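You operate a simulated robot arm through the tools that you are given. There is no shell and no other tool. Be economical: measure what you need, move in short steps, check, and stop when the job is done.

You are at the controls of a simulated robot arm. One attempt, no reset.

## Task
Wipe the grease off the large ring, then stand the cream pan on it.
Fine: the frying pan goes to the cork trivet, the cloth back; the small ring is still hot, so keep off it.
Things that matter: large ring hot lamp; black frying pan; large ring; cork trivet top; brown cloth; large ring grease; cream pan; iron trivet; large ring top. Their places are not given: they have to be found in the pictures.

Only the result counts: the job must be done as asked and must still hold three seconds after the hand-in. Knocking over, shifting, dropping, spilling or breaking anything else fails it. Flat cloth is picked up by pressing the open fingertips on it (5 to 10 N) and closing them slowly along it; thin cloth reads only 2 to 8 mm in the jaws.

## Robot
A 7-joint arm with a two-finger parallel gripper, fixed in place. Base frame: the origin is at the foot of the arm, x ahead of it, y to its left, z up. Lengths are in mm, angles in rad, forces in N, time in s.
With the tool pointing down near the work surface it reaches from about 320 to 740 mm from the base axis. Its first joint turns from -2.007 to 2.007 rad. Payload 3.91 kg.
Tool frame: the origin (TCP) lies between the finger pads and is the grasp point; the fingertips stand 30 mm ahead of it; z points along the fingers, y is the line along which they close. The gripper opens to 110 mm. The fingers are 20 mm wide and 10 mm thick; the gripper's body (48 by 112 mm) begins 55 mm behind the TCP.
Orientation is that of the tool frame in the base frame, as a unit quaternion [x, y, z, w]. With the fingers straight down and closing along the base's y, the tool's x points along the base's -x, its y along +y and its z along -z.

## Interface
- The arm moves only by the tool move_arm. Its argument "rows" is a list of rows, each an object of numbers (a shift or turn left out is 0, a gripper value left out holds the last): "x", "y", "z": the shift along the base's x, y, z in mm; "rx", "ry", "rz": the turn, a rotation vector about the base's x, y, z in degrees; "hand": the closure, from 0 (fully open) to 1 (shut). In form: [{"x": .., "y": .., "z": .., "rx": .., "ry": .., "rz": .., "hand": ..}, ...]. A call has 1 to 8 rows; each row is the pose to reach, as a shift and turn from the pose commanded when the call began. A row lasts 0.2 s, in which the tool goes at most 50 mm and 0.15 rad; a call with a longer step from one row to the next is refused whole, and so is a gripper value outside its range. A pose out of reach is approached as far as the arm can. The call stops where the force on the tool passes 40 N (or 10 N more than at its start, if that is more) or the arm is blocked; 0.2 s more then pass. Each finger travels about 108 mm/s and halts on what it meets, pressing with about 27 N; the grip force reading is that of the motor and also rises with nothing between the fingers. The clock runs only during rows and for 0.2 s after the last one: add rows that repeat a pose to give the fingers time. It gives the time, the measured TCP pose, the force on the tool (base axes), the opening and the grip force at its end, in the units of the frame above (readings bear some noise), and new pictures: "views" is both (left out), scene, wrist or none.
- Cameras (640 x 400 px; columns grow to the right, rows downward): "scene" is fixed at [400.5, 499.8, 1677.1]; the picture's right is [-0.69, 0.72, 0.00], its down [0.71, 0.69, -0.15] and it looks along [-0.11, -0.11, -0.99] (base axes); focal length 264 px, centre (320, 200). "wrist" rides on the gripper at [-36, 0, -57] in the tool frame; the picture's right is [0.00, -1.00, 0.00], its down [0.97, 0.00, -0.24] and it looks along [0.24, 0.00, 0.97] (tool axes); focal length 218 px, centre (320, 200).
- raise_lower(by): slides the trunk up (or, below 0, down) by that many mm; the arm rides with it, the base frame stays. It gives what a move gives, with no picture.
- locate(camera, pixels): for up to 12 pixels [column, row] of the newest picture of that camera ("zoom" is the newest enlarged one), the place [x, y, z] in the base frame of the surface seen there, good to about 2 mm. The clock stands still meanwhile.
- zoom(camera, box): a new picture of the part [left, top, right, bottom] of that camera's present view, enlarged. The clock stands still meanwhile.
- job_done(): hands the job in; it is judged then, once.

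Work in short steps. Measure before you move; look again where a grasp or a placing could have gone wrong, and mend it. You have 80 turns and 150 pictures in all, those below and enlarged ones among them. Open the gripper and draw the arm clear of the work before you hand the job in, unless the task says otherwise; then end with one line.

The tools are called after "Request:" as a command line: name --argument value ..., lists and objects as JSON in quotes. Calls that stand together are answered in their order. move_arm: Moves the arm, as the interface text tells. Its arguments: {"type":"object","properties":{"rows":{"type":"array"},"views":{"type":"string","enum":["both","scene","wrist","none"]}},"required":["rows"]} The other tools are called the same way: raise_lower (by) slides the trunk up or down; locate (camera, pixels) gives the place of the surface under pixels of a picture; zoom (camera, box) takes an enlarged picture of a part of a camera's view; job_done () hands the job in.

At the start:

```text
time_s: 0.0
tool_pos: [286.3, 348.0, 1295.0]
orientation: [0.0, 1.0, -0.001, 0.0]
wrist_force: [-0.4, 0.1, -0.4]
width: 110.2
grip_force: 0.1
trunk travel left (down, up): [-900.0, 90.0]
```

scene: 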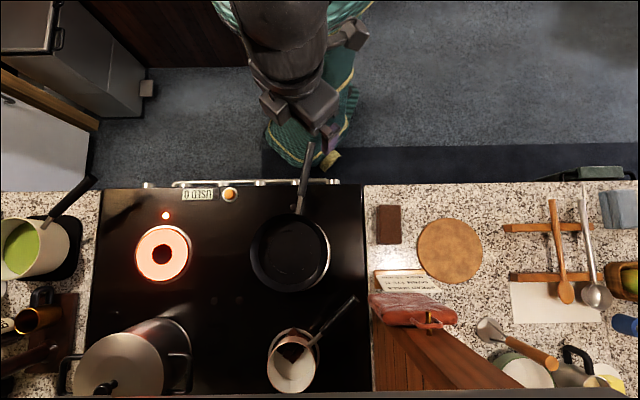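
wrist: 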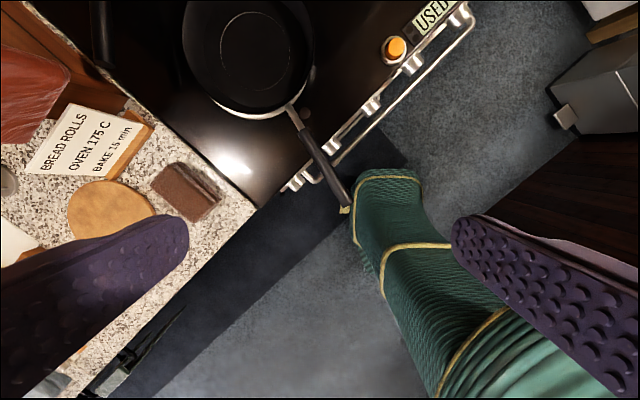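

The scene shows the frying pan at about (290,252), the cork trivet at (449,251), the brown cloth at (389,224), a small glowing ring at (163,254) and a cream pan at (293,362). I'll zoom in on these to work out what each one is.

Request:
zoom --camera "scene" --box '[80, 170, 370, 400]'

Request:
zoom --camera "scene" --box '[340, 170, 640, 400]'

Request:
zoom --camera "scene" --box '[0, 150, 200, 400]'

Request:
locate --camera "scene" --pixels '[[449, 251], [389, 224], [378, 206], [401, 206], [378, 243], [401, 243], [290, 252], [308, 155], [299, 205], [163, 254], [345, 300], [230, 194]]'

```text
1.74 times, centred on (225, 285) of scene
```

zoom: 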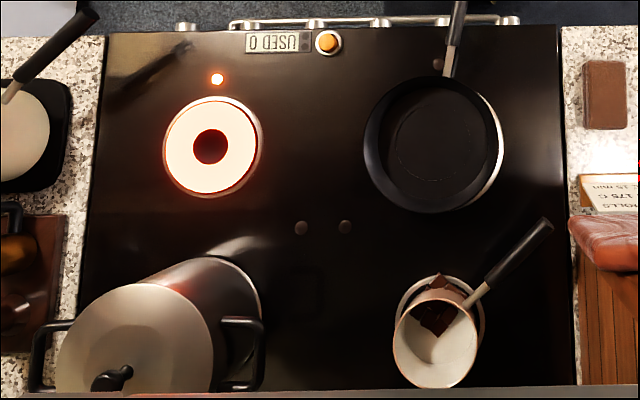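

```text
1.74 times, centred on (490, 285) of scene
```

zoom: 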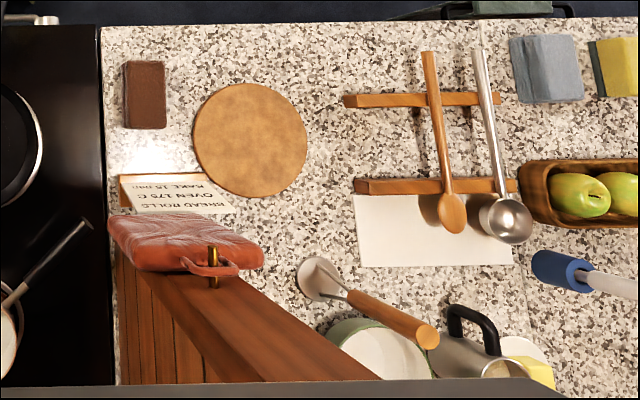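

```text
1.60 times, centred on (100, 275) of scene
```

zoom: 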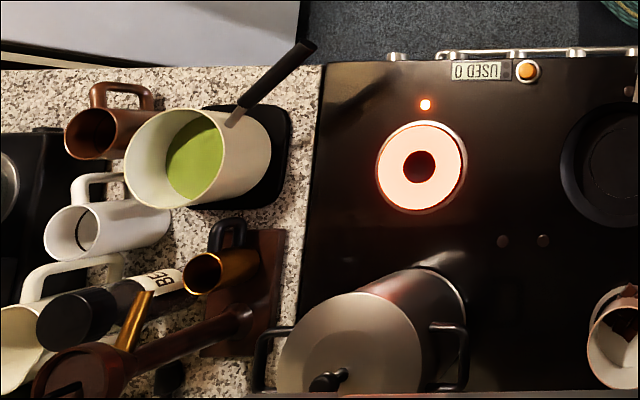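

```text
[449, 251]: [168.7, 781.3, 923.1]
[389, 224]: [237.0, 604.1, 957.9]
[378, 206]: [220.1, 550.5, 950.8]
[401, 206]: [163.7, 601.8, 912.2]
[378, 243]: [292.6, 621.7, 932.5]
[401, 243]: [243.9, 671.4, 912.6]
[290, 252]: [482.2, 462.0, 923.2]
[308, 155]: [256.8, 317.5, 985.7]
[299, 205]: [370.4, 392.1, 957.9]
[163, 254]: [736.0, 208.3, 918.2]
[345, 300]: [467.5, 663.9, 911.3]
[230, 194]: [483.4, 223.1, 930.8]
```

Next I'll take a closer look at the cloth, the large-ring lamp near the pan handle, and the cream pan on its dark iron trivet.

Request:
zoom --camera "scene" --box '[360, 190, 424, 260]'

Request:
zoom --camera "wrist" --box '[140, 0, 360, 220]'

Request:
zoom --camera "scene" --box '[0, 165, 110, 295]'

Request:
locate --camera "zoom" --pixels '[[160, 255], [205, 100], [275, 200], [150, 195], [270, 35], [235, 85], [335, 220], [355, 280], [330, 150]]'

```text
5.71 times, centred on (392, 225) of scene
```

zoom: 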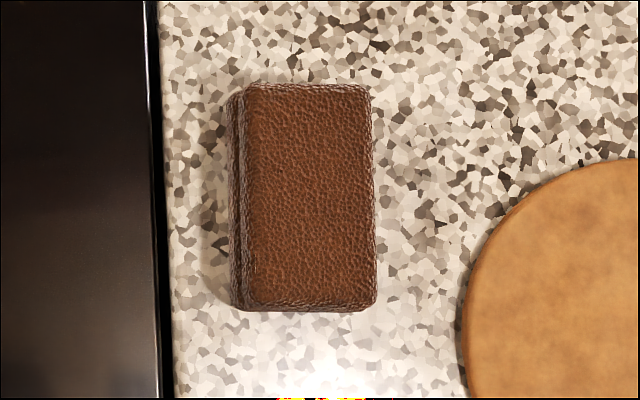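

```text
1.82 times, centred on (250, 110) of wrist
```

zoom: 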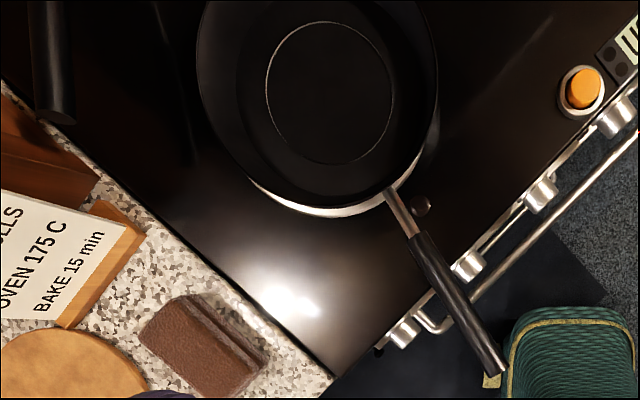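

```text
3.08 times, centred on (55, 230) of scene
```

zoom: 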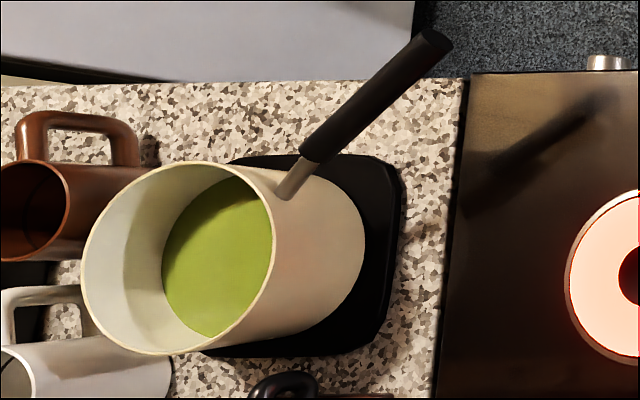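

```text
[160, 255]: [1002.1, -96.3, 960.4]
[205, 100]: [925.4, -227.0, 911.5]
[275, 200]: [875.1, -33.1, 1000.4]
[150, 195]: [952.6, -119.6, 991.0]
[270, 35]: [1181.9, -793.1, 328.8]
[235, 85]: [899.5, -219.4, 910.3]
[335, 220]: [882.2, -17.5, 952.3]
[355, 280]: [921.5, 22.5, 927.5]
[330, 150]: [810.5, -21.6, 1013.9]
```

The cream-coloured pan with green soup stands on the dark trivet at the far left, roughly (40,245). The brown cloth is a folded block at (389,224). I'll measure both pans' handles and the cloth corners, and zoom in on the large-ring lamp.

Request:
locate --camera "zoom" --pixels '[[435, 40], [400, 72], [360, 108], [320, 148], [290, 185], [85, 300], [270, 230], [200, 345], [165, 165], [225, 163], [400, 180], [340, 350]]'

Request:
zoom --camera "scene" --box '[240, 130, 350, 300]'

Request:
locate --camera "wrist" --pixels '[[345, 200], [325, 170], [302, 130], [284, 70], [250, 50], [185, 35], [313, 35], [250, 118], [188, 195], [175, 165], [220, 195]]'

```text
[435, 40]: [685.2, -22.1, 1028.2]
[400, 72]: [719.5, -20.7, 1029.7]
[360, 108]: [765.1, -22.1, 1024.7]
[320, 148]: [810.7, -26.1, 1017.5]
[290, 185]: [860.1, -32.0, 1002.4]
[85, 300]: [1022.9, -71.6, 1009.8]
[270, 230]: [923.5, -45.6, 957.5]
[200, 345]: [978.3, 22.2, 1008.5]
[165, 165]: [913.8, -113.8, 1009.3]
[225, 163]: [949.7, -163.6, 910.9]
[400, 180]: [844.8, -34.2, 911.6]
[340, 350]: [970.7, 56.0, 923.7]
```

```text
2.35 times, centred on (295, 215) of scene
```

zoom: 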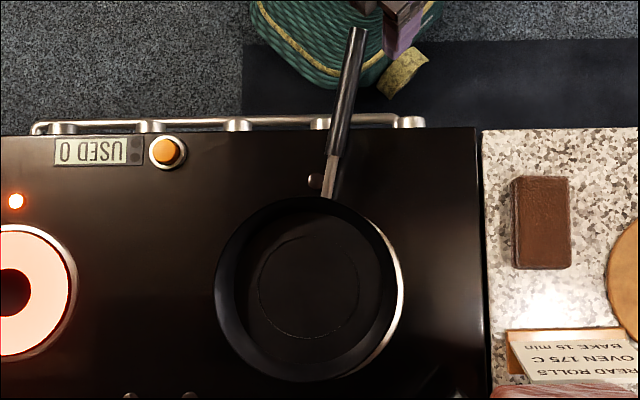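

```text
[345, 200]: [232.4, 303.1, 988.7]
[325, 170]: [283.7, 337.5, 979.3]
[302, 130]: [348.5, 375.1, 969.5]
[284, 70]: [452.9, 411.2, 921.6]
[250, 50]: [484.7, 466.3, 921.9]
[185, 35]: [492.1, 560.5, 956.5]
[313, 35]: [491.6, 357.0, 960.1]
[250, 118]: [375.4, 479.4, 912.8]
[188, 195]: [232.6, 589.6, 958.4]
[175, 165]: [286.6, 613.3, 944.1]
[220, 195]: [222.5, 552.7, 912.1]
```

The large-ring lamp beside the frying pan handle is dark. That handle runs from (232,303,989) to (348,375,969), about 32° from +x. I'll turn the tool across it and come down above it at about (362,384).

Request:
move_arm --rows '[{"x": 20, "y": 9, "z": -40, "rz": 8}, {"x": 40, "y": 18, "z": -80, "rz": 16}, {"x": 58, "y": 27, "z": -120, "rz": 24}, {"x": 76, "y": 36, "z": -160, "rz": 32}, {"x": 76, "y": 36, "z": -200, "rz": 32}, {"x": 76, "y": 36, "z": -240, "rz": 32}, {"x": 76, "y": 36, "z": -240, "rz": 32}]'

```text
time_s: 1.6
tool_pos: [362.0, 383.0, 1053.6]
orientation: [-0.275, 0.961, 0.0, 0.001]
wrist_force: [1.0, -0.3, 0.5]
width: 110.0
grip_force: 0.0
trunk travel left (down, up): [-900.0, 90.0]
```

scene: 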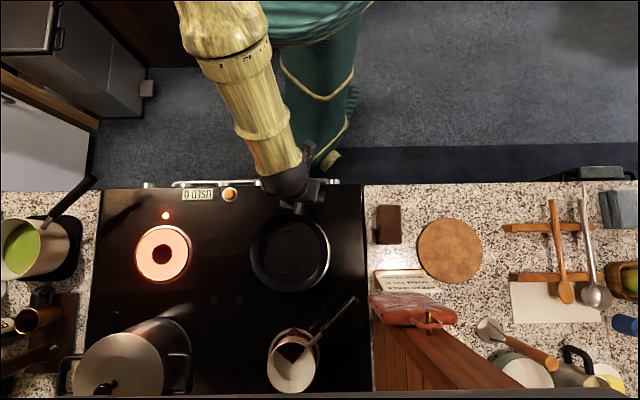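
wrist: 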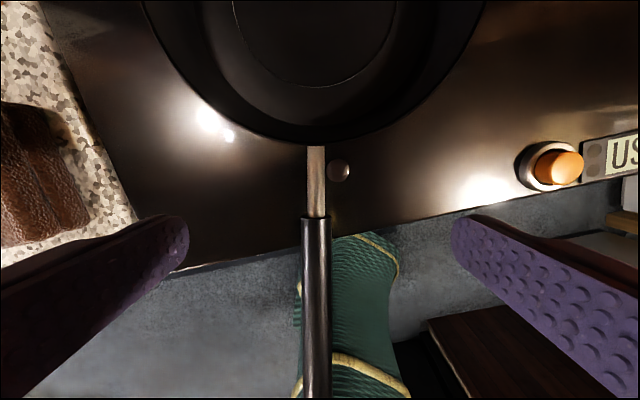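

The handle is centred at column 316 and lies straight between the fingers. I'll measure heights along it before descending.

Request:
locate --camera "wrist" --pixels '[[316, 160], [316, 190], [316, 212], [316, 225], [316, 250], [316, 290], [316, 135], [340, 170], [304, 250], [328, 250]]'

```text
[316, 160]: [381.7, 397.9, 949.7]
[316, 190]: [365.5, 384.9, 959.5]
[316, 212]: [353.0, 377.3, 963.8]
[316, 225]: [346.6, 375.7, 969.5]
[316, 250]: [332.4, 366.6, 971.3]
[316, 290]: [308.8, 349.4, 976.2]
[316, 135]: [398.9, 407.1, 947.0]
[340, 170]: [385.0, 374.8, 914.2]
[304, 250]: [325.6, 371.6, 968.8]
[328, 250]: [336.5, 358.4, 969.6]
```

I'll grip the black part just behind the metal ferrule at (343,371), lowering to z≈962 and then closing.

Request:
move_arm --rows '[{"x": -19, "y": -12, "z": -45}, {"x": -19, "y": -12, "z": -91}, {"x": -19, "y": -12, "z": -91, "hand": 0.6}, {"x": -19, "y": -12, "z": -91, "hand": 1}, {"x": -19, "y": -12, "z": -91, "hand": 1}, {"x": -19, "y": -12, "z": -91, "hand": 1}]' --views "wrist"

```text
refused: row 1 steps farther than a row can; nothing moved
```

The first step was too long, so I'm repeating it with shorter steps.

Request:
move_arm --rows '[{"x": -10, "y": -6, "z": -40}, {"x": -19, "y": -12, "z": -80}, {"x": -19, "y": -12, "z": -91}, {"x": -19, "y": -12, "z": -91, "hand": 0.6}, {"x": -19, "y": -12, "z": -91, "hand": 1}, {"x": -19, "y": -12, "z": -91, "hand": 1}, {"x": -19, "y": -12, "z": -91, "hand": 1}]' --views "wrist"

```text
time_s: 3.2
tool_pos: [344.2, 371.7, 963.6]
orientation: [-0.276, 0.961, 0.001, 0.0]
wrist_force: [0.1, 0.8, -0.5]
width: 26.9
grip_force: 26.9
trunk travel left (down, up): [-900.0, 90.0]
```

wrist: 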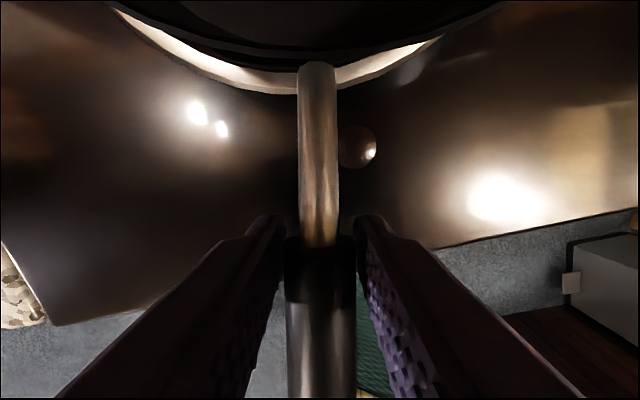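

The fingers closed on the handle at 27 mm. I'll do a 20 mm test lift to see whether the pan droops.

Request:
move_arm --rows '[{"hand": 1}, {"z": 10}, {"z": 20}, {"z": 20}, {"z": 20}]'

```text
time_s: 4.4
tool_pos: [344.9, 372.7, 983.7]
orientation: [-0.275, 0.961, -0.001, 0.001]
wrist_force: [0.8, 0.4, -5.8]
width: 26.8
grip_force: 27.1
trunk travel left (down, up): [-900.0, 90.0]
```

scene: 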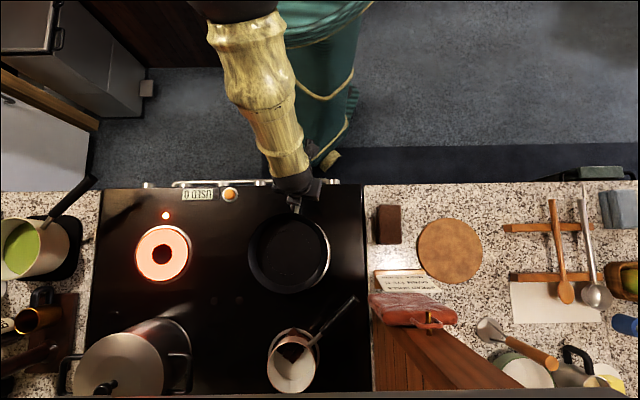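
wrist: 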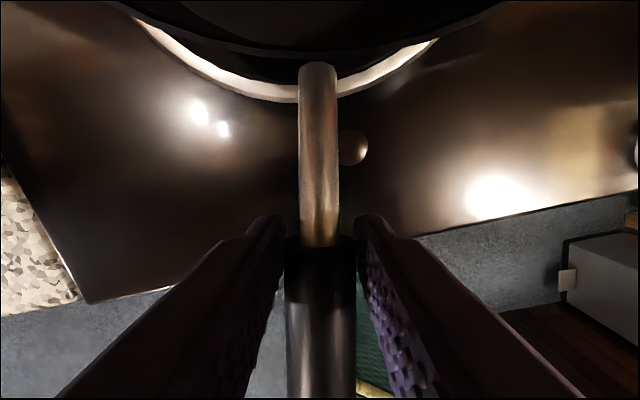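

The pan lifts level and weighs about 6 N. Before carrying it across I'll check the height of the recipe sign and the red mitt on its board.

Request:
locate --camera "scene" --pixels '[[380, 275], [400, 285], [385, 300], [410, 305], [430, 322], [376, 296], [449, 251], [418, 251], [481, 251], [449, 219], [449, 283]]'

```text
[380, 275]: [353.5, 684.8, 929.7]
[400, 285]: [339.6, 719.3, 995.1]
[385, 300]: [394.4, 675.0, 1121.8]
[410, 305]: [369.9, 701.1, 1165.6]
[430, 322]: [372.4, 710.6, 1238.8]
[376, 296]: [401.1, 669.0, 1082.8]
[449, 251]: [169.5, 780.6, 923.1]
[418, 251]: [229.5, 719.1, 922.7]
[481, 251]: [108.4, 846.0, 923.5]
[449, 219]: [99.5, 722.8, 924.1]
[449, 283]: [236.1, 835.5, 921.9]
```

The mitt hangs on a tall board, so I have to detour on the robot's side of it. I'll check the sign's edges next to the trivet as well.

Request:
zoom --camera "scene" --box '[360, 200, 500, 340]'

Request:
locate --camera "zoom" --pixels '[[130, 205], [205, 205], [270, 260], [235, 240], [150, 260], [300, 300], [340, 340], [145, 290]]'

```text
2.86 times, centred on (430, 270) of scene
```

zoom: 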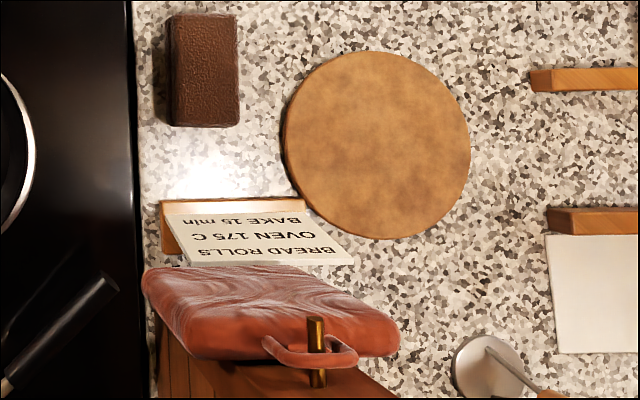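

```text
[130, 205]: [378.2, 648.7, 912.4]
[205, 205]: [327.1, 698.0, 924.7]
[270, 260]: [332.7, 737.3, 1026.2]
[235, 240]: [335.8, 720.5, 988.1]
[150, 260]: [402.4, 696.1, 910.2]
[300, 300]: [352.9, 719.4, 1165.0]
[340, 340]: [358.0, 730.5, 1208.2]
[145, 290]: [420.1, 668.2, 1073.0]
```

The card's right end comes close to the trivet, so I'll measure it precisely.

Request:
locate --camera "zoom" --pixels '[[300, 204], [303, 210], [315, 222], [330, 240], [348, 262], [290, 150], [466, 145], [378, 53], [375, 235], [185, 260], [378, 145]]'

```text
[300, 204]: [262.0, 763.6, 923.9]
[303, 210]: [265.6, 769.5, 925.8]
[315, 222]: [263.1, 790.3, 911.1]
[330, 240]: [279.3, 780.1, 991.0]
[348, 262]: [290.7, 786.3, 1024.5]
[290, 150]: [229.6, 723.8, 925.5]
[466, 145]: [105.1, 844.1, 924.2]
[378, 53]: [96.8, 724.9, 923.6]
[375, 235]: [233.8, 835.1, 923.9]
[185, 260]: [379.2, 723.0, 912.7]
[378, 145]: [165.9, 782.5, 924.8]
```

The card at pan-rim height is about (273,776), so I'll aim the pan centre at (158,779), still well on the cork. Now I'll lift and back off toward the robot before moving sideways.

Request:
move_arm --rows '[{"z": 30}, {"x": -20, "y": -20, "z": 60}, {"x": -45, "y": -45, "z": 85}, {"x": -60, "y": -60, "z": 100}, {"x": -86, "y": -35, "z": 100}, {"x": -112, "y": -10, "z": 100}, {"x": -140, "y": 17, "z": 100}, {"x": -168, "y": 45, "z": 100}]'

Request:
move_arm --rows '[{"x": -28, "y": 27}, {"x": -56, "y": 54, "rz": 2}, {"x": -84, "y": 81, "rz": 4}, {"x": -112, "y": 108, "rz": 6}, {"x": -140, "y": 135, "rz": 7}, {"x": -168, "y": 162, "rz": 7}, {"x": -200, "y": 194, "rz": 7}, {"x": -200, "y": 194, "rz": 7}]'

```text
time_s: 6.2
tool_pos: [174.3, 416.8, 1083.4]
orientation: [-0.276, 0.961, -0.001, 0.001]
wrist_force: [-1.0, 0.5, -5.8]
width: 27.0
grip_force: 27.2
trunk travel left (down, up): [-900.0, 90.0]
```

scene: 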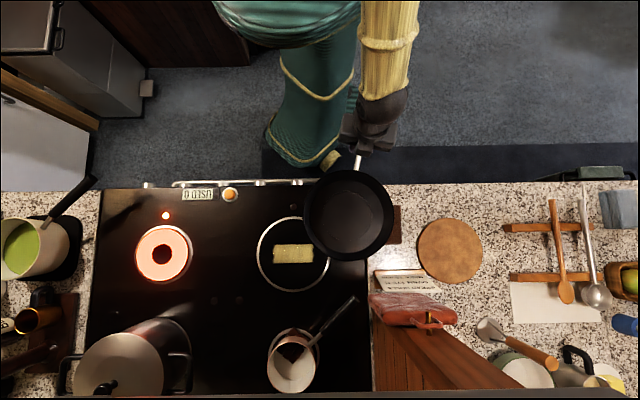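
wrist: 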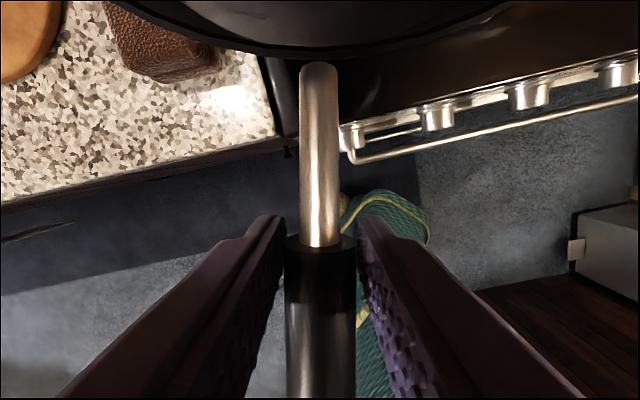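

```text
time_s: 8.0
tool_pos: [-24.2, 610.7, 1083.5]
orientation: [-0.334, 0.943, 0.0, 0.0]
wrist_force: [0.5, 0.3, -5.6]
width: 26.8
grip_force: 26.6
trunk travel left (down, up): [-900.0, 90.0]
```

scene: 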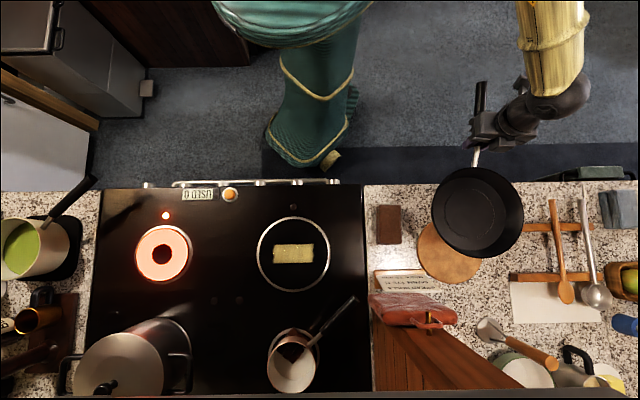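
wrist: 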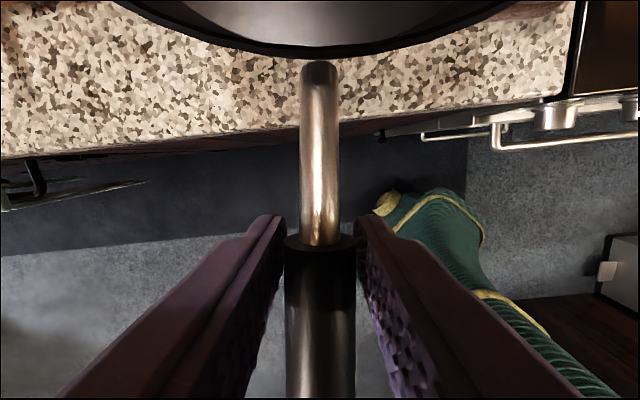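

The grease shows as a yellow patch at (293,253) on the uncovered large ring. Next I'll verify the held pan's centre against my estimate of (101,717).

Request:
locate --camera "scene" --pixels '[[432, 213], [523, 213], [478, 168], [477, 258], [477, 210], [293, 253], [273, 247], [314, 260], [257, 253], [331, 253], [293, 217], [293, 290]]'

```text
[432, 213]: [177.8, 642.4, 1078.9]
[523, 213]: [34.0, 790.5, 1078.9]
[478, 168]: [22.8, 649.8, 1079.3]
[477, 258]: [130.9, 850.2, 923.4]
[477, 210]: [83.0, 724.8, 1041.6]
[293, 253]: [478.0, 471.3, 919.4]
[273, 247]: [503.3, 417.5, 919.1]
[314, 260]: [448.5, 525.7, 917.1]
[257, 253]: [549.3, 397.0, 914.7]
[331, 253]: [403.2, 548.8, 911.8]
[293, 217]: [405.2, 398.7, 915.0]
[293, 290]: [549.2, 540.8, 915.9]
```

The pan centre measures (106,716.5). I'll shift +52, +62 to reach the target, then lower to just above the cork.

Request:
move_arm --rows '[{"x": 26, "y": 31}, {"x": 52, "y": 62}, {"x": 52, "y": 62, "z": -35}, {"x": 52, "y": 62, "z": -70}, {"x": 52, "y": 62, "z": -95}, {"x": 52, "y": 62, "z": -100}, {"x": 52, "y": 62, "z": -100}]'

```text
time_s: 9.6
tool_pos: [28.0, 673.5, 982.8]
orientation: [-0.334, 0.943, 0.001, -0.001]
wrist_force: [-0.4, -0.5, -4.8]
width: 26.7
grip_force: 26.6
trunk travel left (down, up): [-900.0, 90.0]
```

scene: 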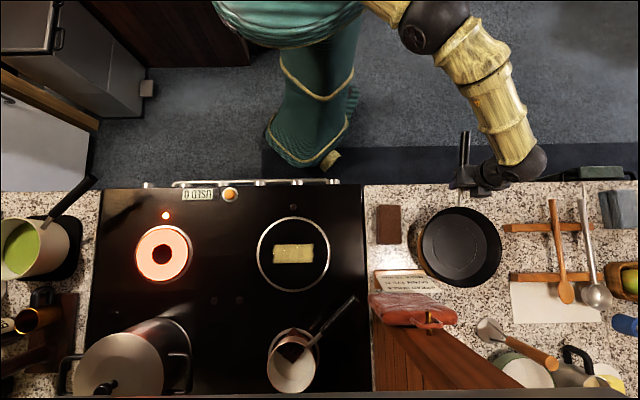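
wrist: 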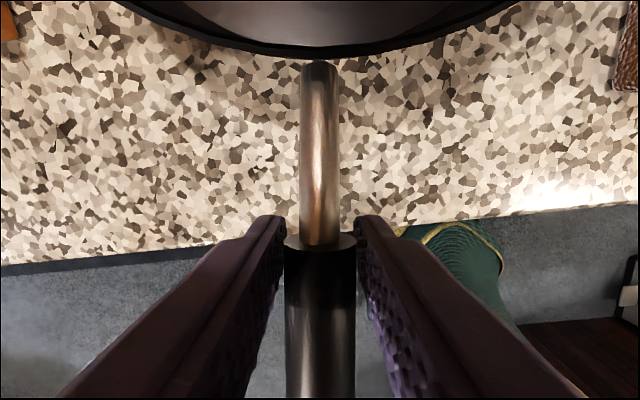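

In the picture the pan rim is close to the spoon rest at (505,228), so I'll measure that gap.

Request:
locate --camera "scene" --pixels '[[499, 247], [506, 227], [512, 229], [409, 247], [413, 262], [455, 208], [455, 286], [436, 272]]'

Request:
zoom --camera "scene" --box '[390, 190, 530, 300]'

```text
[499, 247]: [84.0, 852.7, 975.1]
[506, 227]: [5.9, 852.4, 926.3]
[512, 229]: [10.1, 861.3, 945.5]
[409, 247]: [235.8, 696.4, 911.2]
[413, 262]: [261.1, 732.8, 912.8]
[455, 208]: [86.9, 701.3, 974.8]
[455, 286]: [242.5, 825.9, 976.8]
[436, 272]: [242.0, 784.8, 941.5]
```

```text
3.64 times, centred on (460, 245) of scene
```

zoom: 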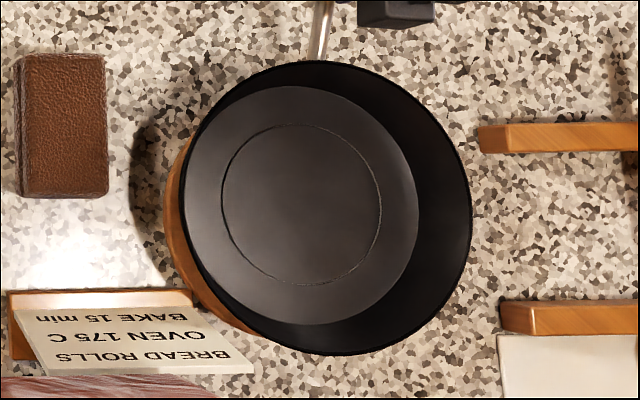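

The clearances are fine and the pan centre is at about (157,778). I'll nudge it 4 mm toward the cork's centre and lower it gently until it touches.

Request:
move_arm --rows '[{"x": 4, "y": 2}, {"x": 4, "y": 2, "z": -6}, {"x": 4, "y": 2, "z": -10}, {"x": 4, "y": 2, "z": -13}, {"x": 4, "y": 2, "z": -13}]' --views "none"

```text
time_s: 10.8
tool_pos: [31.1, 675.5, 970.0]
orientation: [-0.334, 0.942, 0.0, 0.001]
wrist_force: [1.1, 1.1, -0.3]
width: 26.5
grip_force: 26.7
trunk travel left (down, up): [-900.0, 90.0]
```

The wrist load has dropped to about zero, so the pan is resting on the cork. I'll open the fingers and rise straight up.

Request:
move_arm --rows '[{"z": -0.5, "hand": 0.7}, {"z": -0.5, "hand": 0.4}, {"z": -0.5, "hand": 0}, {"z": -0.5, "hand": 0}, {"z": -0.5, "hand": 0}, {"z": 40}, {"z": 80}, {"z": 120}]'

Request:
zoom --camera "scene" --box '[390, 190, 530, 300]'

```text
time_s: 12.6
tool_pos: [32.8, 675.0, 1091.1]
orientation: [-0.335, 0.942, 0.0, 0.0]
wrist_force: [0.1, 0.8, 0.3]
width: 110.3
grip_force: 0.0
trunk travel left (down, up): [-900.0, 90.0]
```

scene: 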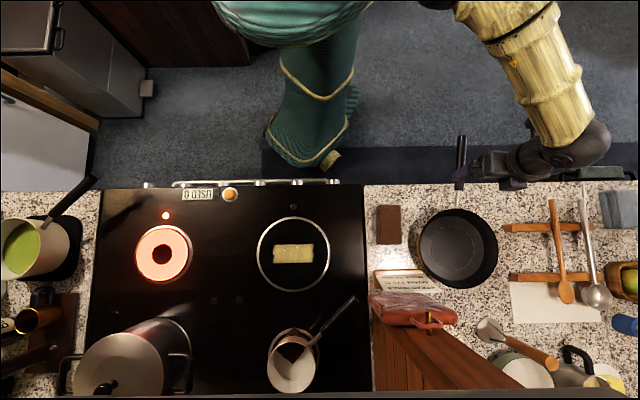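
wrist: 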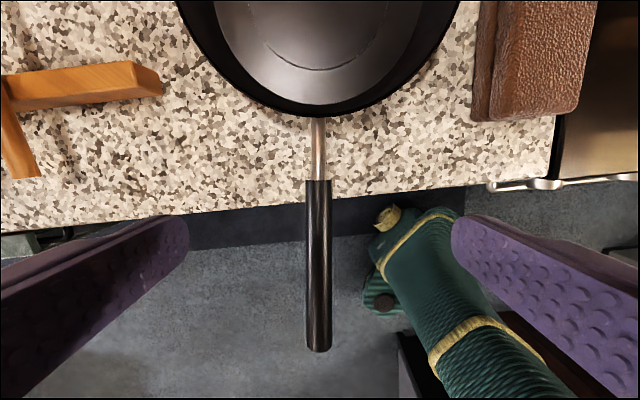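

```text
3.64 times, centred on (460, 245) of scene
```

zoom: 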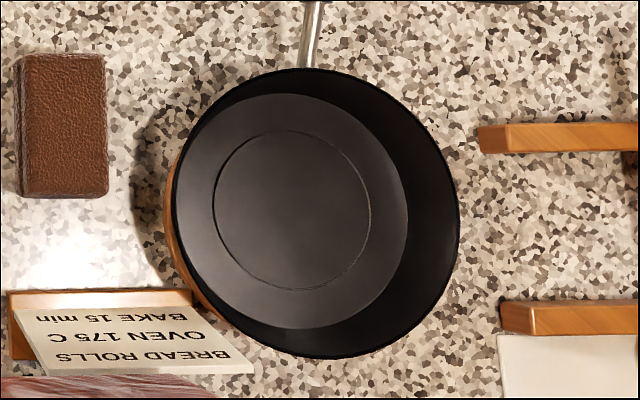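

The frying pan is flat on the cork. Now I'll move over the brown cloth, lining the tool up with its short side.

Request:
move_arm --rows '[{"x": 40, "y": -14, "rz": 2}, {"x": 80, "y": -28, "rz": 4}, {"x": 120, "y": -42, "rz": 5}, {"x": 160, "y": -56, "rz": 5}, {"x": 195, "y": -75, "rz": 5}, {"x": 195, "y": -75, "rz": 5}]' --views "wrist"

Request:
zoom --camera "wrist" --box '[220, 60, 420, 260]'

```text
time_s: 14.0
tool_pos: [224.4, 598.4, 1090.5]
orientation: [-0.375, 0.927, 0.001, 0.0]
wrist_force: [-0.3, 0.4, 0.3]
width: 110.1
grip_force: 0.2
trunk travel left (down, up): [-900.0, 90.0]
```

wrist: 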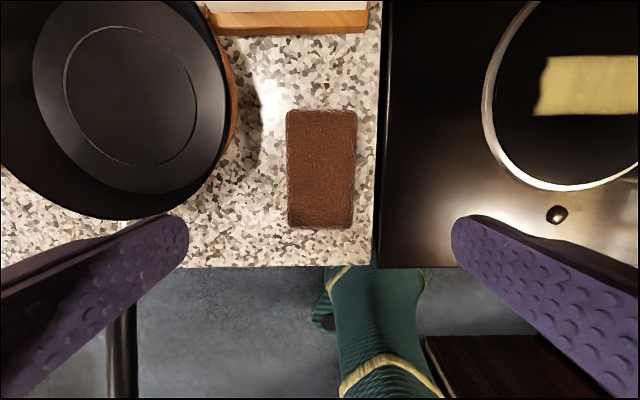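

```text
2.00 times, centred on (320, 160) of wrist
```

zoom: 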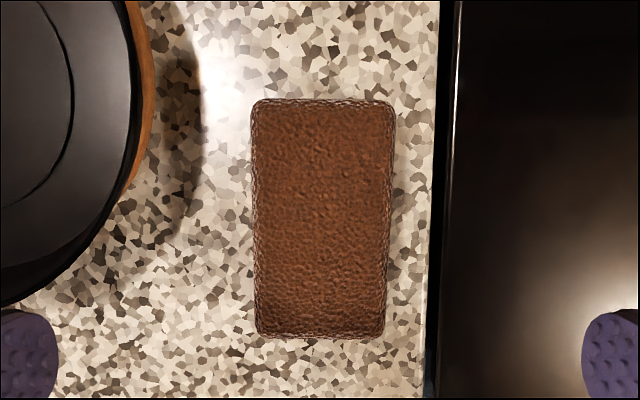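

Request:
locate --camera "wrist" --pixels '[[320, 165], [291, 115], [353, 117], [291, 222], [349, 225], [270, 165], [365, 165], [382, 165], [235, 130], [200, 200], [289, 165], [355, 165]]'

```text
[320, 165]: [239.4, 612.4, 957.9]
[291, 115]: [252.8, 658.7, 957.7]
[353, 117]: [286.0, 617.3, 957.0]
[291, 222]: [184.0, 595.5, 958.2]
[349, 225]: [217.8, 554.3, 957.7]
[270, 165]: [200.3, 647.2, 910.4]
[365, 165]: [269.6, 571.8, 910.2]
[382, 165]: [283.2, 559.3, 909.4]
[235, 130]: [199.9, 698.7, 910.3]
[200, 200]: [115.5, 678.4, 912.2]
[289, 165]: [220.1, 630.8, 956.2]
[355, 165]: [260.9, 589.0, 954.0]
```

The cloth is a folded pad about 57×97 mm. Its top is at z=958 and its centre at (235,606.5). I'll straddle it with the fingertips about 13 mm above the counter and close.

Request:
move_arm --rows '[{"x": 10.5, "y": 8, "z": -40, "rz": -1}, {"x": 10.5, "y": 8, "z": -80, "rz": -1}, {"x": 10.5, "y": 8, "z": -120, "rz": -1}, {"x": 10.5, "y": 8, "z": -137, "rz": -1}, {"x": 10.5, "y": 8, "z": -137, "rz": -1, "hand": 0.4}, {"x": 10.5, "y": 8, "z": -137, "rz": -1, "hand": 0.7}, {"x": 10.5, "y": 8, "z": -137, "rz": -1, "hand": 1}, {"x": 10.5, "y": 8, "z": -137, "rz": -1, "hand": 1}]'

```text
time_s: 15.8
tool_pos: [237.2, 606.5, 954.0]
orientation: [-0.366, 0.931, -0.001, 0.0]
wrist_force: [-0.3, 1.1, 0.6]
width: 63.4
grip_force: 27.1
trunk travel left (down, up): [-900.0, 90.0]
```

scene: 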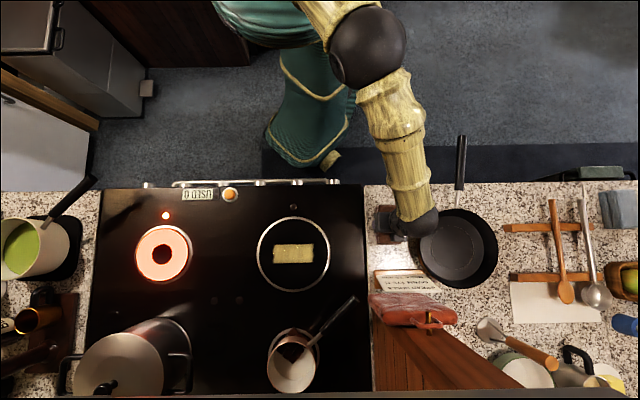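
wrist: 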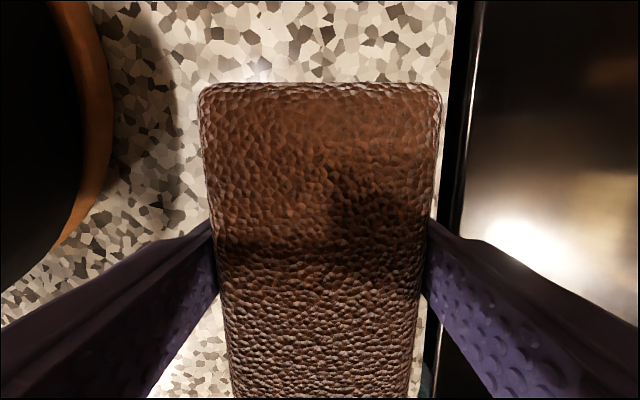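

The pad is gripped at 63 mm. I'll note its home as TCP (236,606.5,954), turn 43°. Before wiping I'll measure the grease patch and the ring.

Request:
zoom --camera "scene" --box '[250, 210, 340, 295]'

Request:
locate --camera "zoom" --pixels '[[180, 160], [400, 160], [180, 245], [410, 245], [300, 200], [70, 200], [490, 200], [300, 30], [300, 390]]'

```text
4.71 times, centred on (295, 252) of scene
```

zoom: 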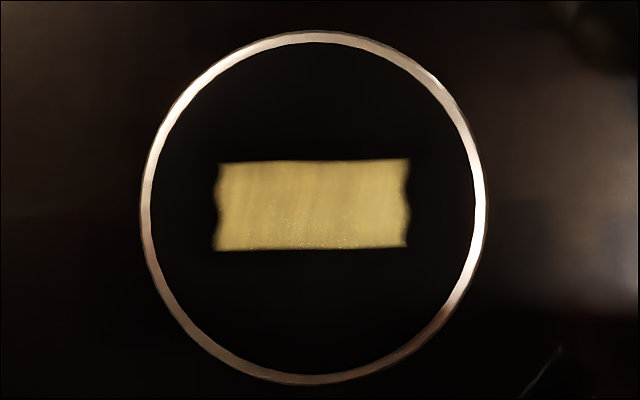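

```text
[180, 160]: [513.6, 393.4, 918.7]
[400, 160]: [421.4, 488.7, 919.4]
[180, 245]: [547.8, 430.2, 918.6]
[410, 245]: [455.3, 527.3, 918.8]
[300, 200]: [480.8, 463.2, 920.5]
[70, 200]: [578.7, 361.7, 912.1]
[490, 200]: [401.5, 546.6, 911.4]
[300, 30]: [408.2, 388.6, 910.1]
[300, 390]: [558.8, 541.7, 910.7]
```

The grease centre is (476,468.5) at z≈919. It's about 116 mm long along the image's horizontal and 50 mm wide. I'll lift the cloth and carry it to the patch's left end, curving toward the robot.

Request:
move_arm --rows '[{"z": 30}, {"z": 60}, {"x": 20, "y": -38, "z": 65}, {"x": 50, "y": -70, "z": 65}, {"x": 85, "y": -95, "z": 65}, {"x": 123, "y": -112, "z": 65}, {"x": 163, "y": -130, "z": 65}, {"x": 203, "y": -147, "z": 65}]' --views "none"

Request:
move_arm --rows '[{"x": 38, "y": -16}, {"x": 77, "y": -33}, {"x": 77, "y": -33, "z": -25}, {"x": 77, "y": -33, "z": -40}, {"x": 77, "y": -33, "z": -48}, {"x": 77, "y": -33, "z": -48}]'

```text
time_s: 17.6
tool_pos: [441.7, 460.7, 1018.5]
orientation: [-0.366, 0.93, 0.001, -0.001]
wrist_force: [0.2, 0.7, -0.7]
width: 63.2
grip_force: 26.9
trunk travel left (down, up): [-900.0, 90.0]
```

```text
time_s: 19.0
tool_pos: [518.7, 427.4, 971.7]
orientation: [-0.367, 0.93, 0.0, 0.0]
wrist_force: [0.6, -0.3, -0.9]
width: 63.5
grip_force: 27.0
trunk travel left (down, up): [-900.0, 90.0]
```

scene: 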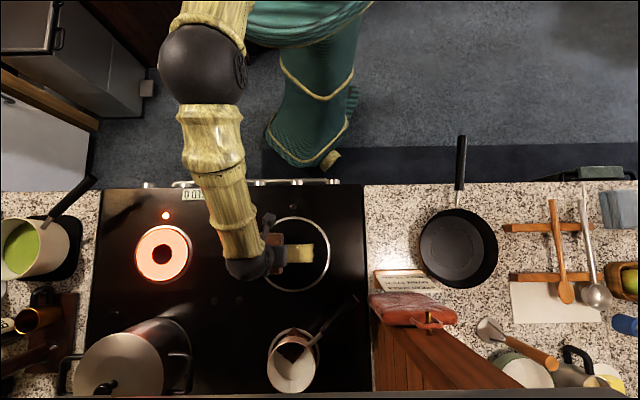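
wrist: 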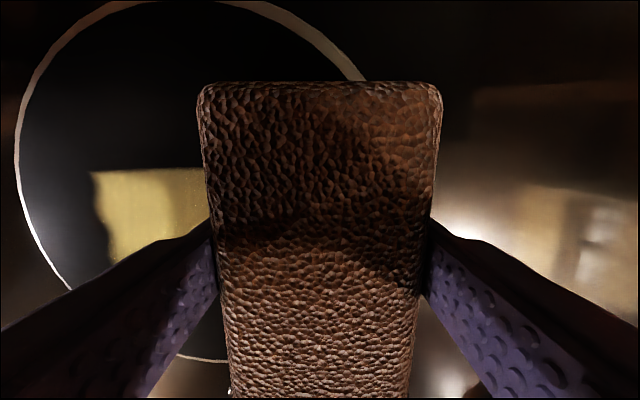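

The cloth is at the left end of the grease with its bottom about 9 mm above the ring. I'll press down in small steps and watch the force.

Request:
move_arm --rows '[{"z": -5}, {"z": -9}, {"z": -11}, {"z": -11}]' --views "none"

```text
time_s: 20.0
tool_pos: [516.5, 428.5, 961.6]
orientation: [-0.366, 0.931, 0.001, 0.001]
wrist_force: [0.3, 0.5, 7.0]
width: 62.9
grip_force: 26.4
trunk travel left (down, up): [-900.0, 90.0]
```

Contact is at 7 N, which is in the right range. Now I'll sweep along the patch to its right end.

Request:
move_arm --rows '[{"x": -10, "y": 10.5}, {"x": -21, "y": 22}, {"x": -32, "y": 33.5}, {"x": -43, "y": 45}, {"x": -54, "y": 56.5}, {"x": -65, "y": 68}, {"x": -76, "y": 79}, {"x": -82, "y": 86}]'

```text
time_s: 21.8
tool_pos: [434.8, 513.1, 959.3]
orientation: [-0.366, 0.931, -0.001, 0.0]
wrist_force: [3.5, -4.2, 13.8]
width: 63.3
grip_force: 27.4
trunk travel left (down, up): [-900.0, 90.0]
```

scene: 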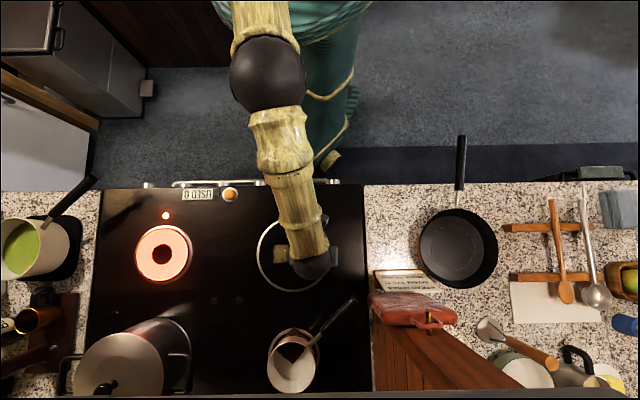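
wrist: 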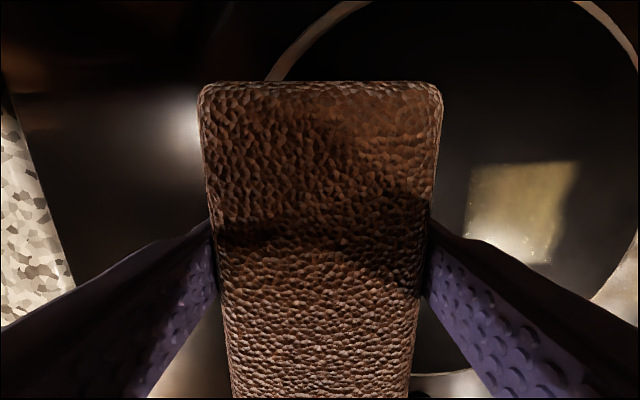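

The grease is fading, with a fainter patch left at the left end. I'll keep wiping back and forth with slightly less pressure.

Request:
move_arm --rows '[{"x": 12, "y": -12.5, "z": 0.7}, {"x": 24, "y": -25, "z": 0.7}, {"x": 36, "y": -37.5, "z": 0.7}, {"x": 48, "y": -50, "z": 0.7}, {"x": 60, "y": -62.5, "z": 0.7}, {"x": 72, "y": -75, "z": 0.7}, {"x": 84, "y": -87, "z": 0.5}, {"x": 88, "y": -92, "z": 0.5}]'

Request:
move_arm --rows '[{"x": -12, "y": 12.5}, {"x": -24, "y": 25}, {"x": -36, "y": 37.5}, {"x": -48, "y": 50}, {"x": -60, "y": 62.5}, {"x": -72, "y": 75}, {"x": -84, "y": 87}, {"x": -90, "y": 94}]'

```text
time_s: 23.6
tool_pos: [522.4, 423.8, 960.9]
orientation: [-0.368, 0.93, 0.0, 0.001]
wrist_force: [-2.5, 3.2, 7.6]
width: 63.2
grip_force: 27.1
trunk travel left (down, up): [-900.0, 90.0]
```

scene: 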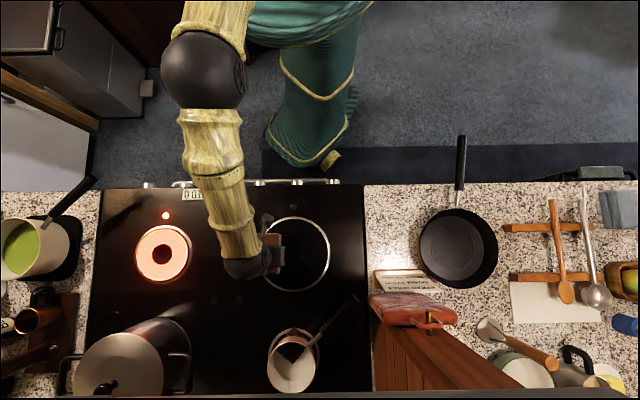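
wrist: 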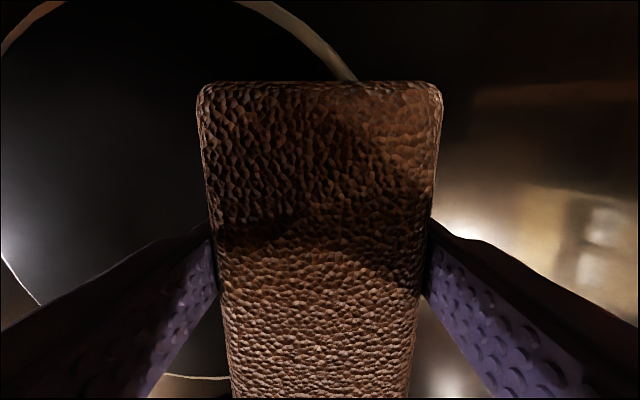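

```text
time_s: 25.4
tool_pos: [431.0, 514.9, 961.1]
orientation: [-0.367, 0.93, 0.0, 0.0]
wrist_force: [1.9, -2.0, 5.9]
width: 63.2
grip_force: 26.9
trunk travel left (down, up): [-900.0, 90.0]
```

scene: 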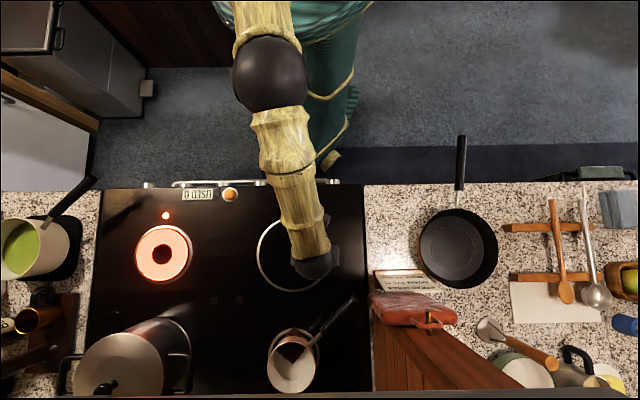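
wrist: 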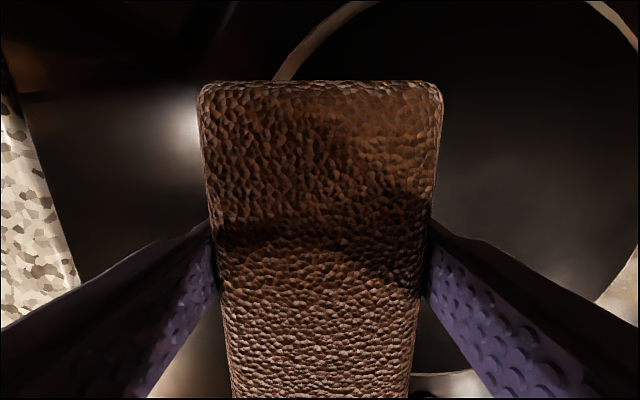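

The ring looks clean. I'll make one more pass for safety, then lift and check.

Request:
move_arm --rows '[{"x": 15, "y": -15.5}, {"x": 30, "y": -31}, {"x": 45, "y": -47}, {"x": 60, "y": -62.5}, {"x": 75, "y": -78}, {"x": 88, "y": -92}, {"x": 88, "y": -92, "z": 30}, {"x": 70, "y": -105, "z": 67}]' --views "none"

Request:
move_arm --rows '[{"x": -38, "y": 16}, {"x": -77, "y": 33}, {"x": -115, "y": 49}, {"x": -155, "y": 67}, {"x": -193, "y": 84}, {"x": -228, "y": 109}, {"x": -256, "y": 146}, {"x": -266, "y": 190}]'

Request:
zoom --camera "scene" --box '[250, 210, 340, 295]'

```text
time_s: 27.2
tool_pos: [500.9, 410.2, 1028.4]
orientation: [-0.366, 0.931, 0.0, 0.0]
wrist_force: [0.2, -0.3, -0.3]
width: 63.5
grip_force: 26.6
trunk travel left (down, up): [-900.0, 90.0]
```

```text
time_s: 29.0
tool_pos: [237.0, 600.0, 1025.4]
orientation: [-0.366, 0.931, -0.002, 0.0]
wrist_force: [-0.4, 0.1, -0.7]
width: 63.3
grip_force: 27.2
trunk travel left (down, up): [-900.0, 90.0]
```

scene: 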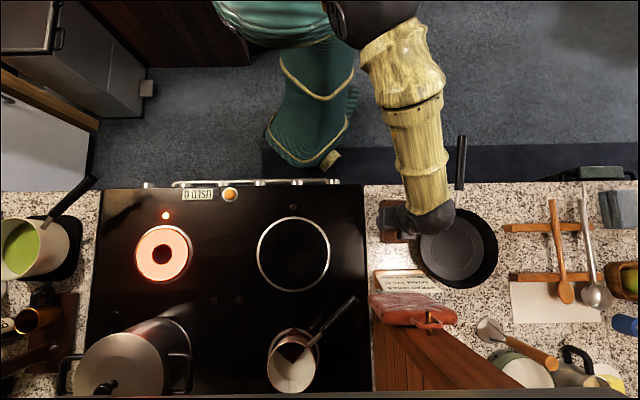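
wrist: 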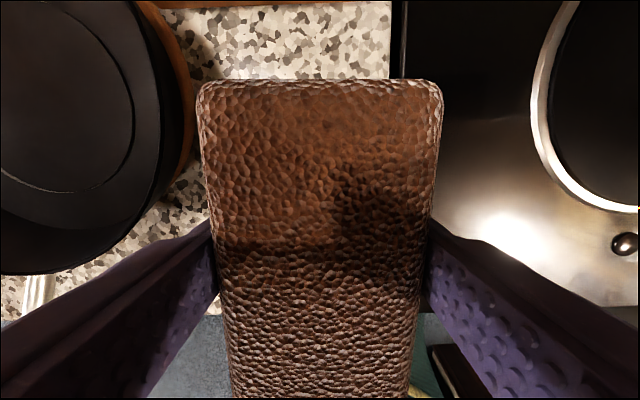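

```text
4.71 times, centred on (295, 252) of scene
```

zoom: 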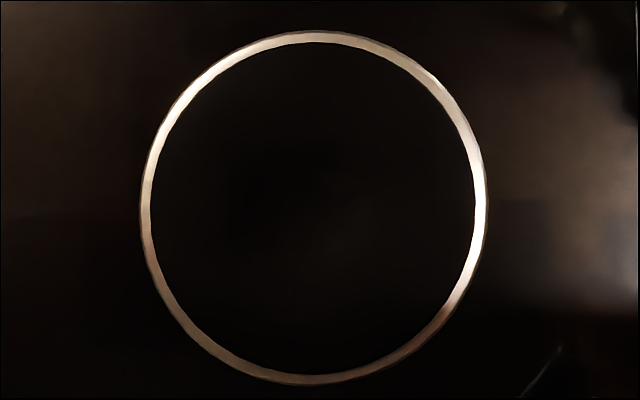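

The ring is spotless. I'll set the cloth back at its original spot by lowering 71 mm.

Request:
move_arm --rows '[{"y": 6.5, "z": -30}, {"y": 6.5, "z": -55}, {"y": 6.5, "z": -66}, {"y": 6.5, "z": -69}, {"y": 6.5, "z": -71}, {"y": 6.5, "z": -71}]' --views "none"

```text
time_s: 30.4
tool_pos: [237.3, 606.6, 955.5]
orientation: [-0.366, 0.931, 0.0, 0.001]
wrist_force: [-0.4, 0.0, -0.5]
width: 63.1
grip_force: 26.9
trunk travel left (down, up): [-900.0, 90.0]
```

Request:
move_arm --rows '[{"z": -1.5}, {"z": -2.5}, {"z": -2.5}]' --views "none"

```text
time_s: 31.2
tool_pos: [236.4, 608.4, 955.1]
orientation: [-0.366, 0.93, 0.0, 0.0]
wrist_force: [-0.7, -0.7, 3.4]
width: 63.5
grip_force: 27.3
trunk travel left (down, up): [-900.0, 90.0]
```

The cloth is touching the counter at 3.4 N. I'll release it and rise.

Request:
move_arm --rows '[{"z": 0.5, "hand": 0.35}, {"z": 0.5, "hand": 0.2}, {"z": 0.5, "hand": 0}, {"z": 0.5, "hand": 0}, {"z": 40}, {"z": 80}, {"z": 120}, {"z": 160}]'

Request:
zoom --camera "scene" --box '[0, 165, 110, 295]'

```text
time_s: 33.0
tool_pos: [237.4, 605.8, 1114.2]
orientation: [-0.366, 0.931, 0.0, 0.0]
wrist_force: [0.0, -0.3, 0.5]
width: 109.8
grip_force: 0.1
trunk travel left (down, up): [-900.0, 90.0]
```

scene: 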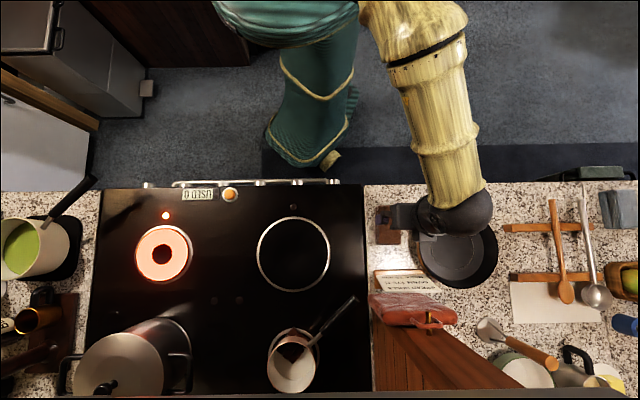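
wrist: 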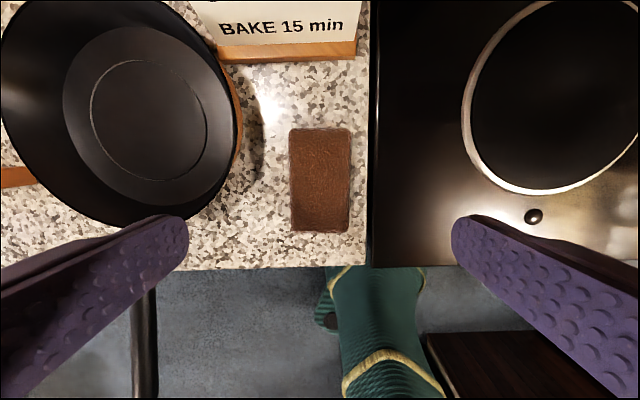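

```text
3.08 times, centred on (55, 230) of scene
```

zoom: 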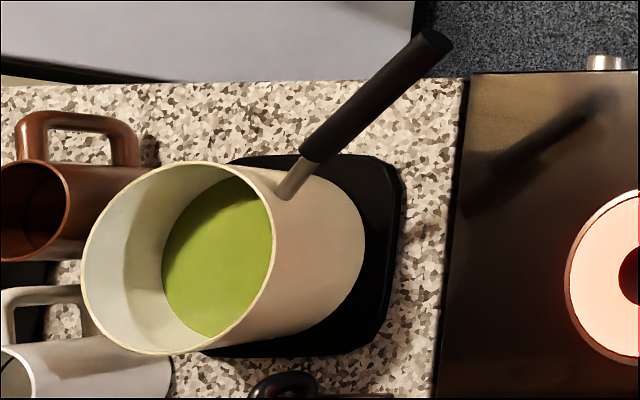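

The cloth is back in place. Next I'll swing the arm round to the cream pan on the left, staying close to the base, high up, and clear of the mitt board.

Request:
move_arm --rows '[{"x": 15, "y": -40, "z": 5, "rz": -3}, {"x": 31, "y": -80, "z": 10, "rz": -6}, {"x": 43, "y": -121, "z": 15, "rz": -9}, {"x": 68, "y": -154, "z": 20, "rz": -12}, {"x": 102, "y": -179.5, "z": 25, "rz": -15}, {"x": 135, "y": -207, "z": 30, "rz": -18}, {"x": 165, "y": -238, "z": 35, "rz": -21}, {"x": 192.5, "y": -270.5, "z": 40, "rz": -24}]' --views "none"

Request:
move_arm --rows '[{"x": 25, "y": -34.5, "rz": -3}, {"x": 47.5, "y": -71.5, "rz": -6}, {"x": 66.5, "y": -109.5, "rz": -9}, {"x": 82.5, "y": -149.5, "rz": -12}, {"x": 95.5, "y": -189.5, "rz": -15}, {"x": 105.5, "y": -231.5, "rz": -18}, {"x": 112, "y": -273.5, "rz": -21}, {"x": 115.5, "y": -316.5, "rz": -22}]' --views "wrist"

```text
time_s: 34.8
tool_pos: [431.4, 335.6, 1155.0]
orientation: [-0.164, 0.986, 0.001, 0.0]
wrist_force: [1.0, -1.3, 0.5]
width: 110.2
grip_force: 0.1
trunk travel left (down, up): [-900.0, 90.0]
```

```text
time_s: 36.6
tool_pos: [544.8, 17.5, 1153.7]
orientation: [0.027, 1.0, 0.001, 0.0]
wrist_force: [0.3, -0.5, 0.5]
width: 109.8
grip_force: 0.1
trunk travel left (down, up): [-900.0, 90.0]
```

wrist: 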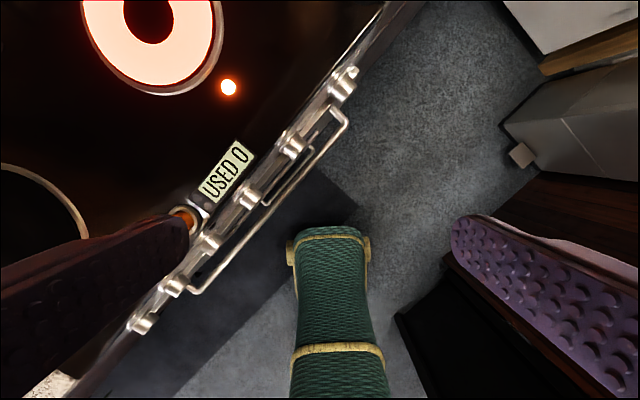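

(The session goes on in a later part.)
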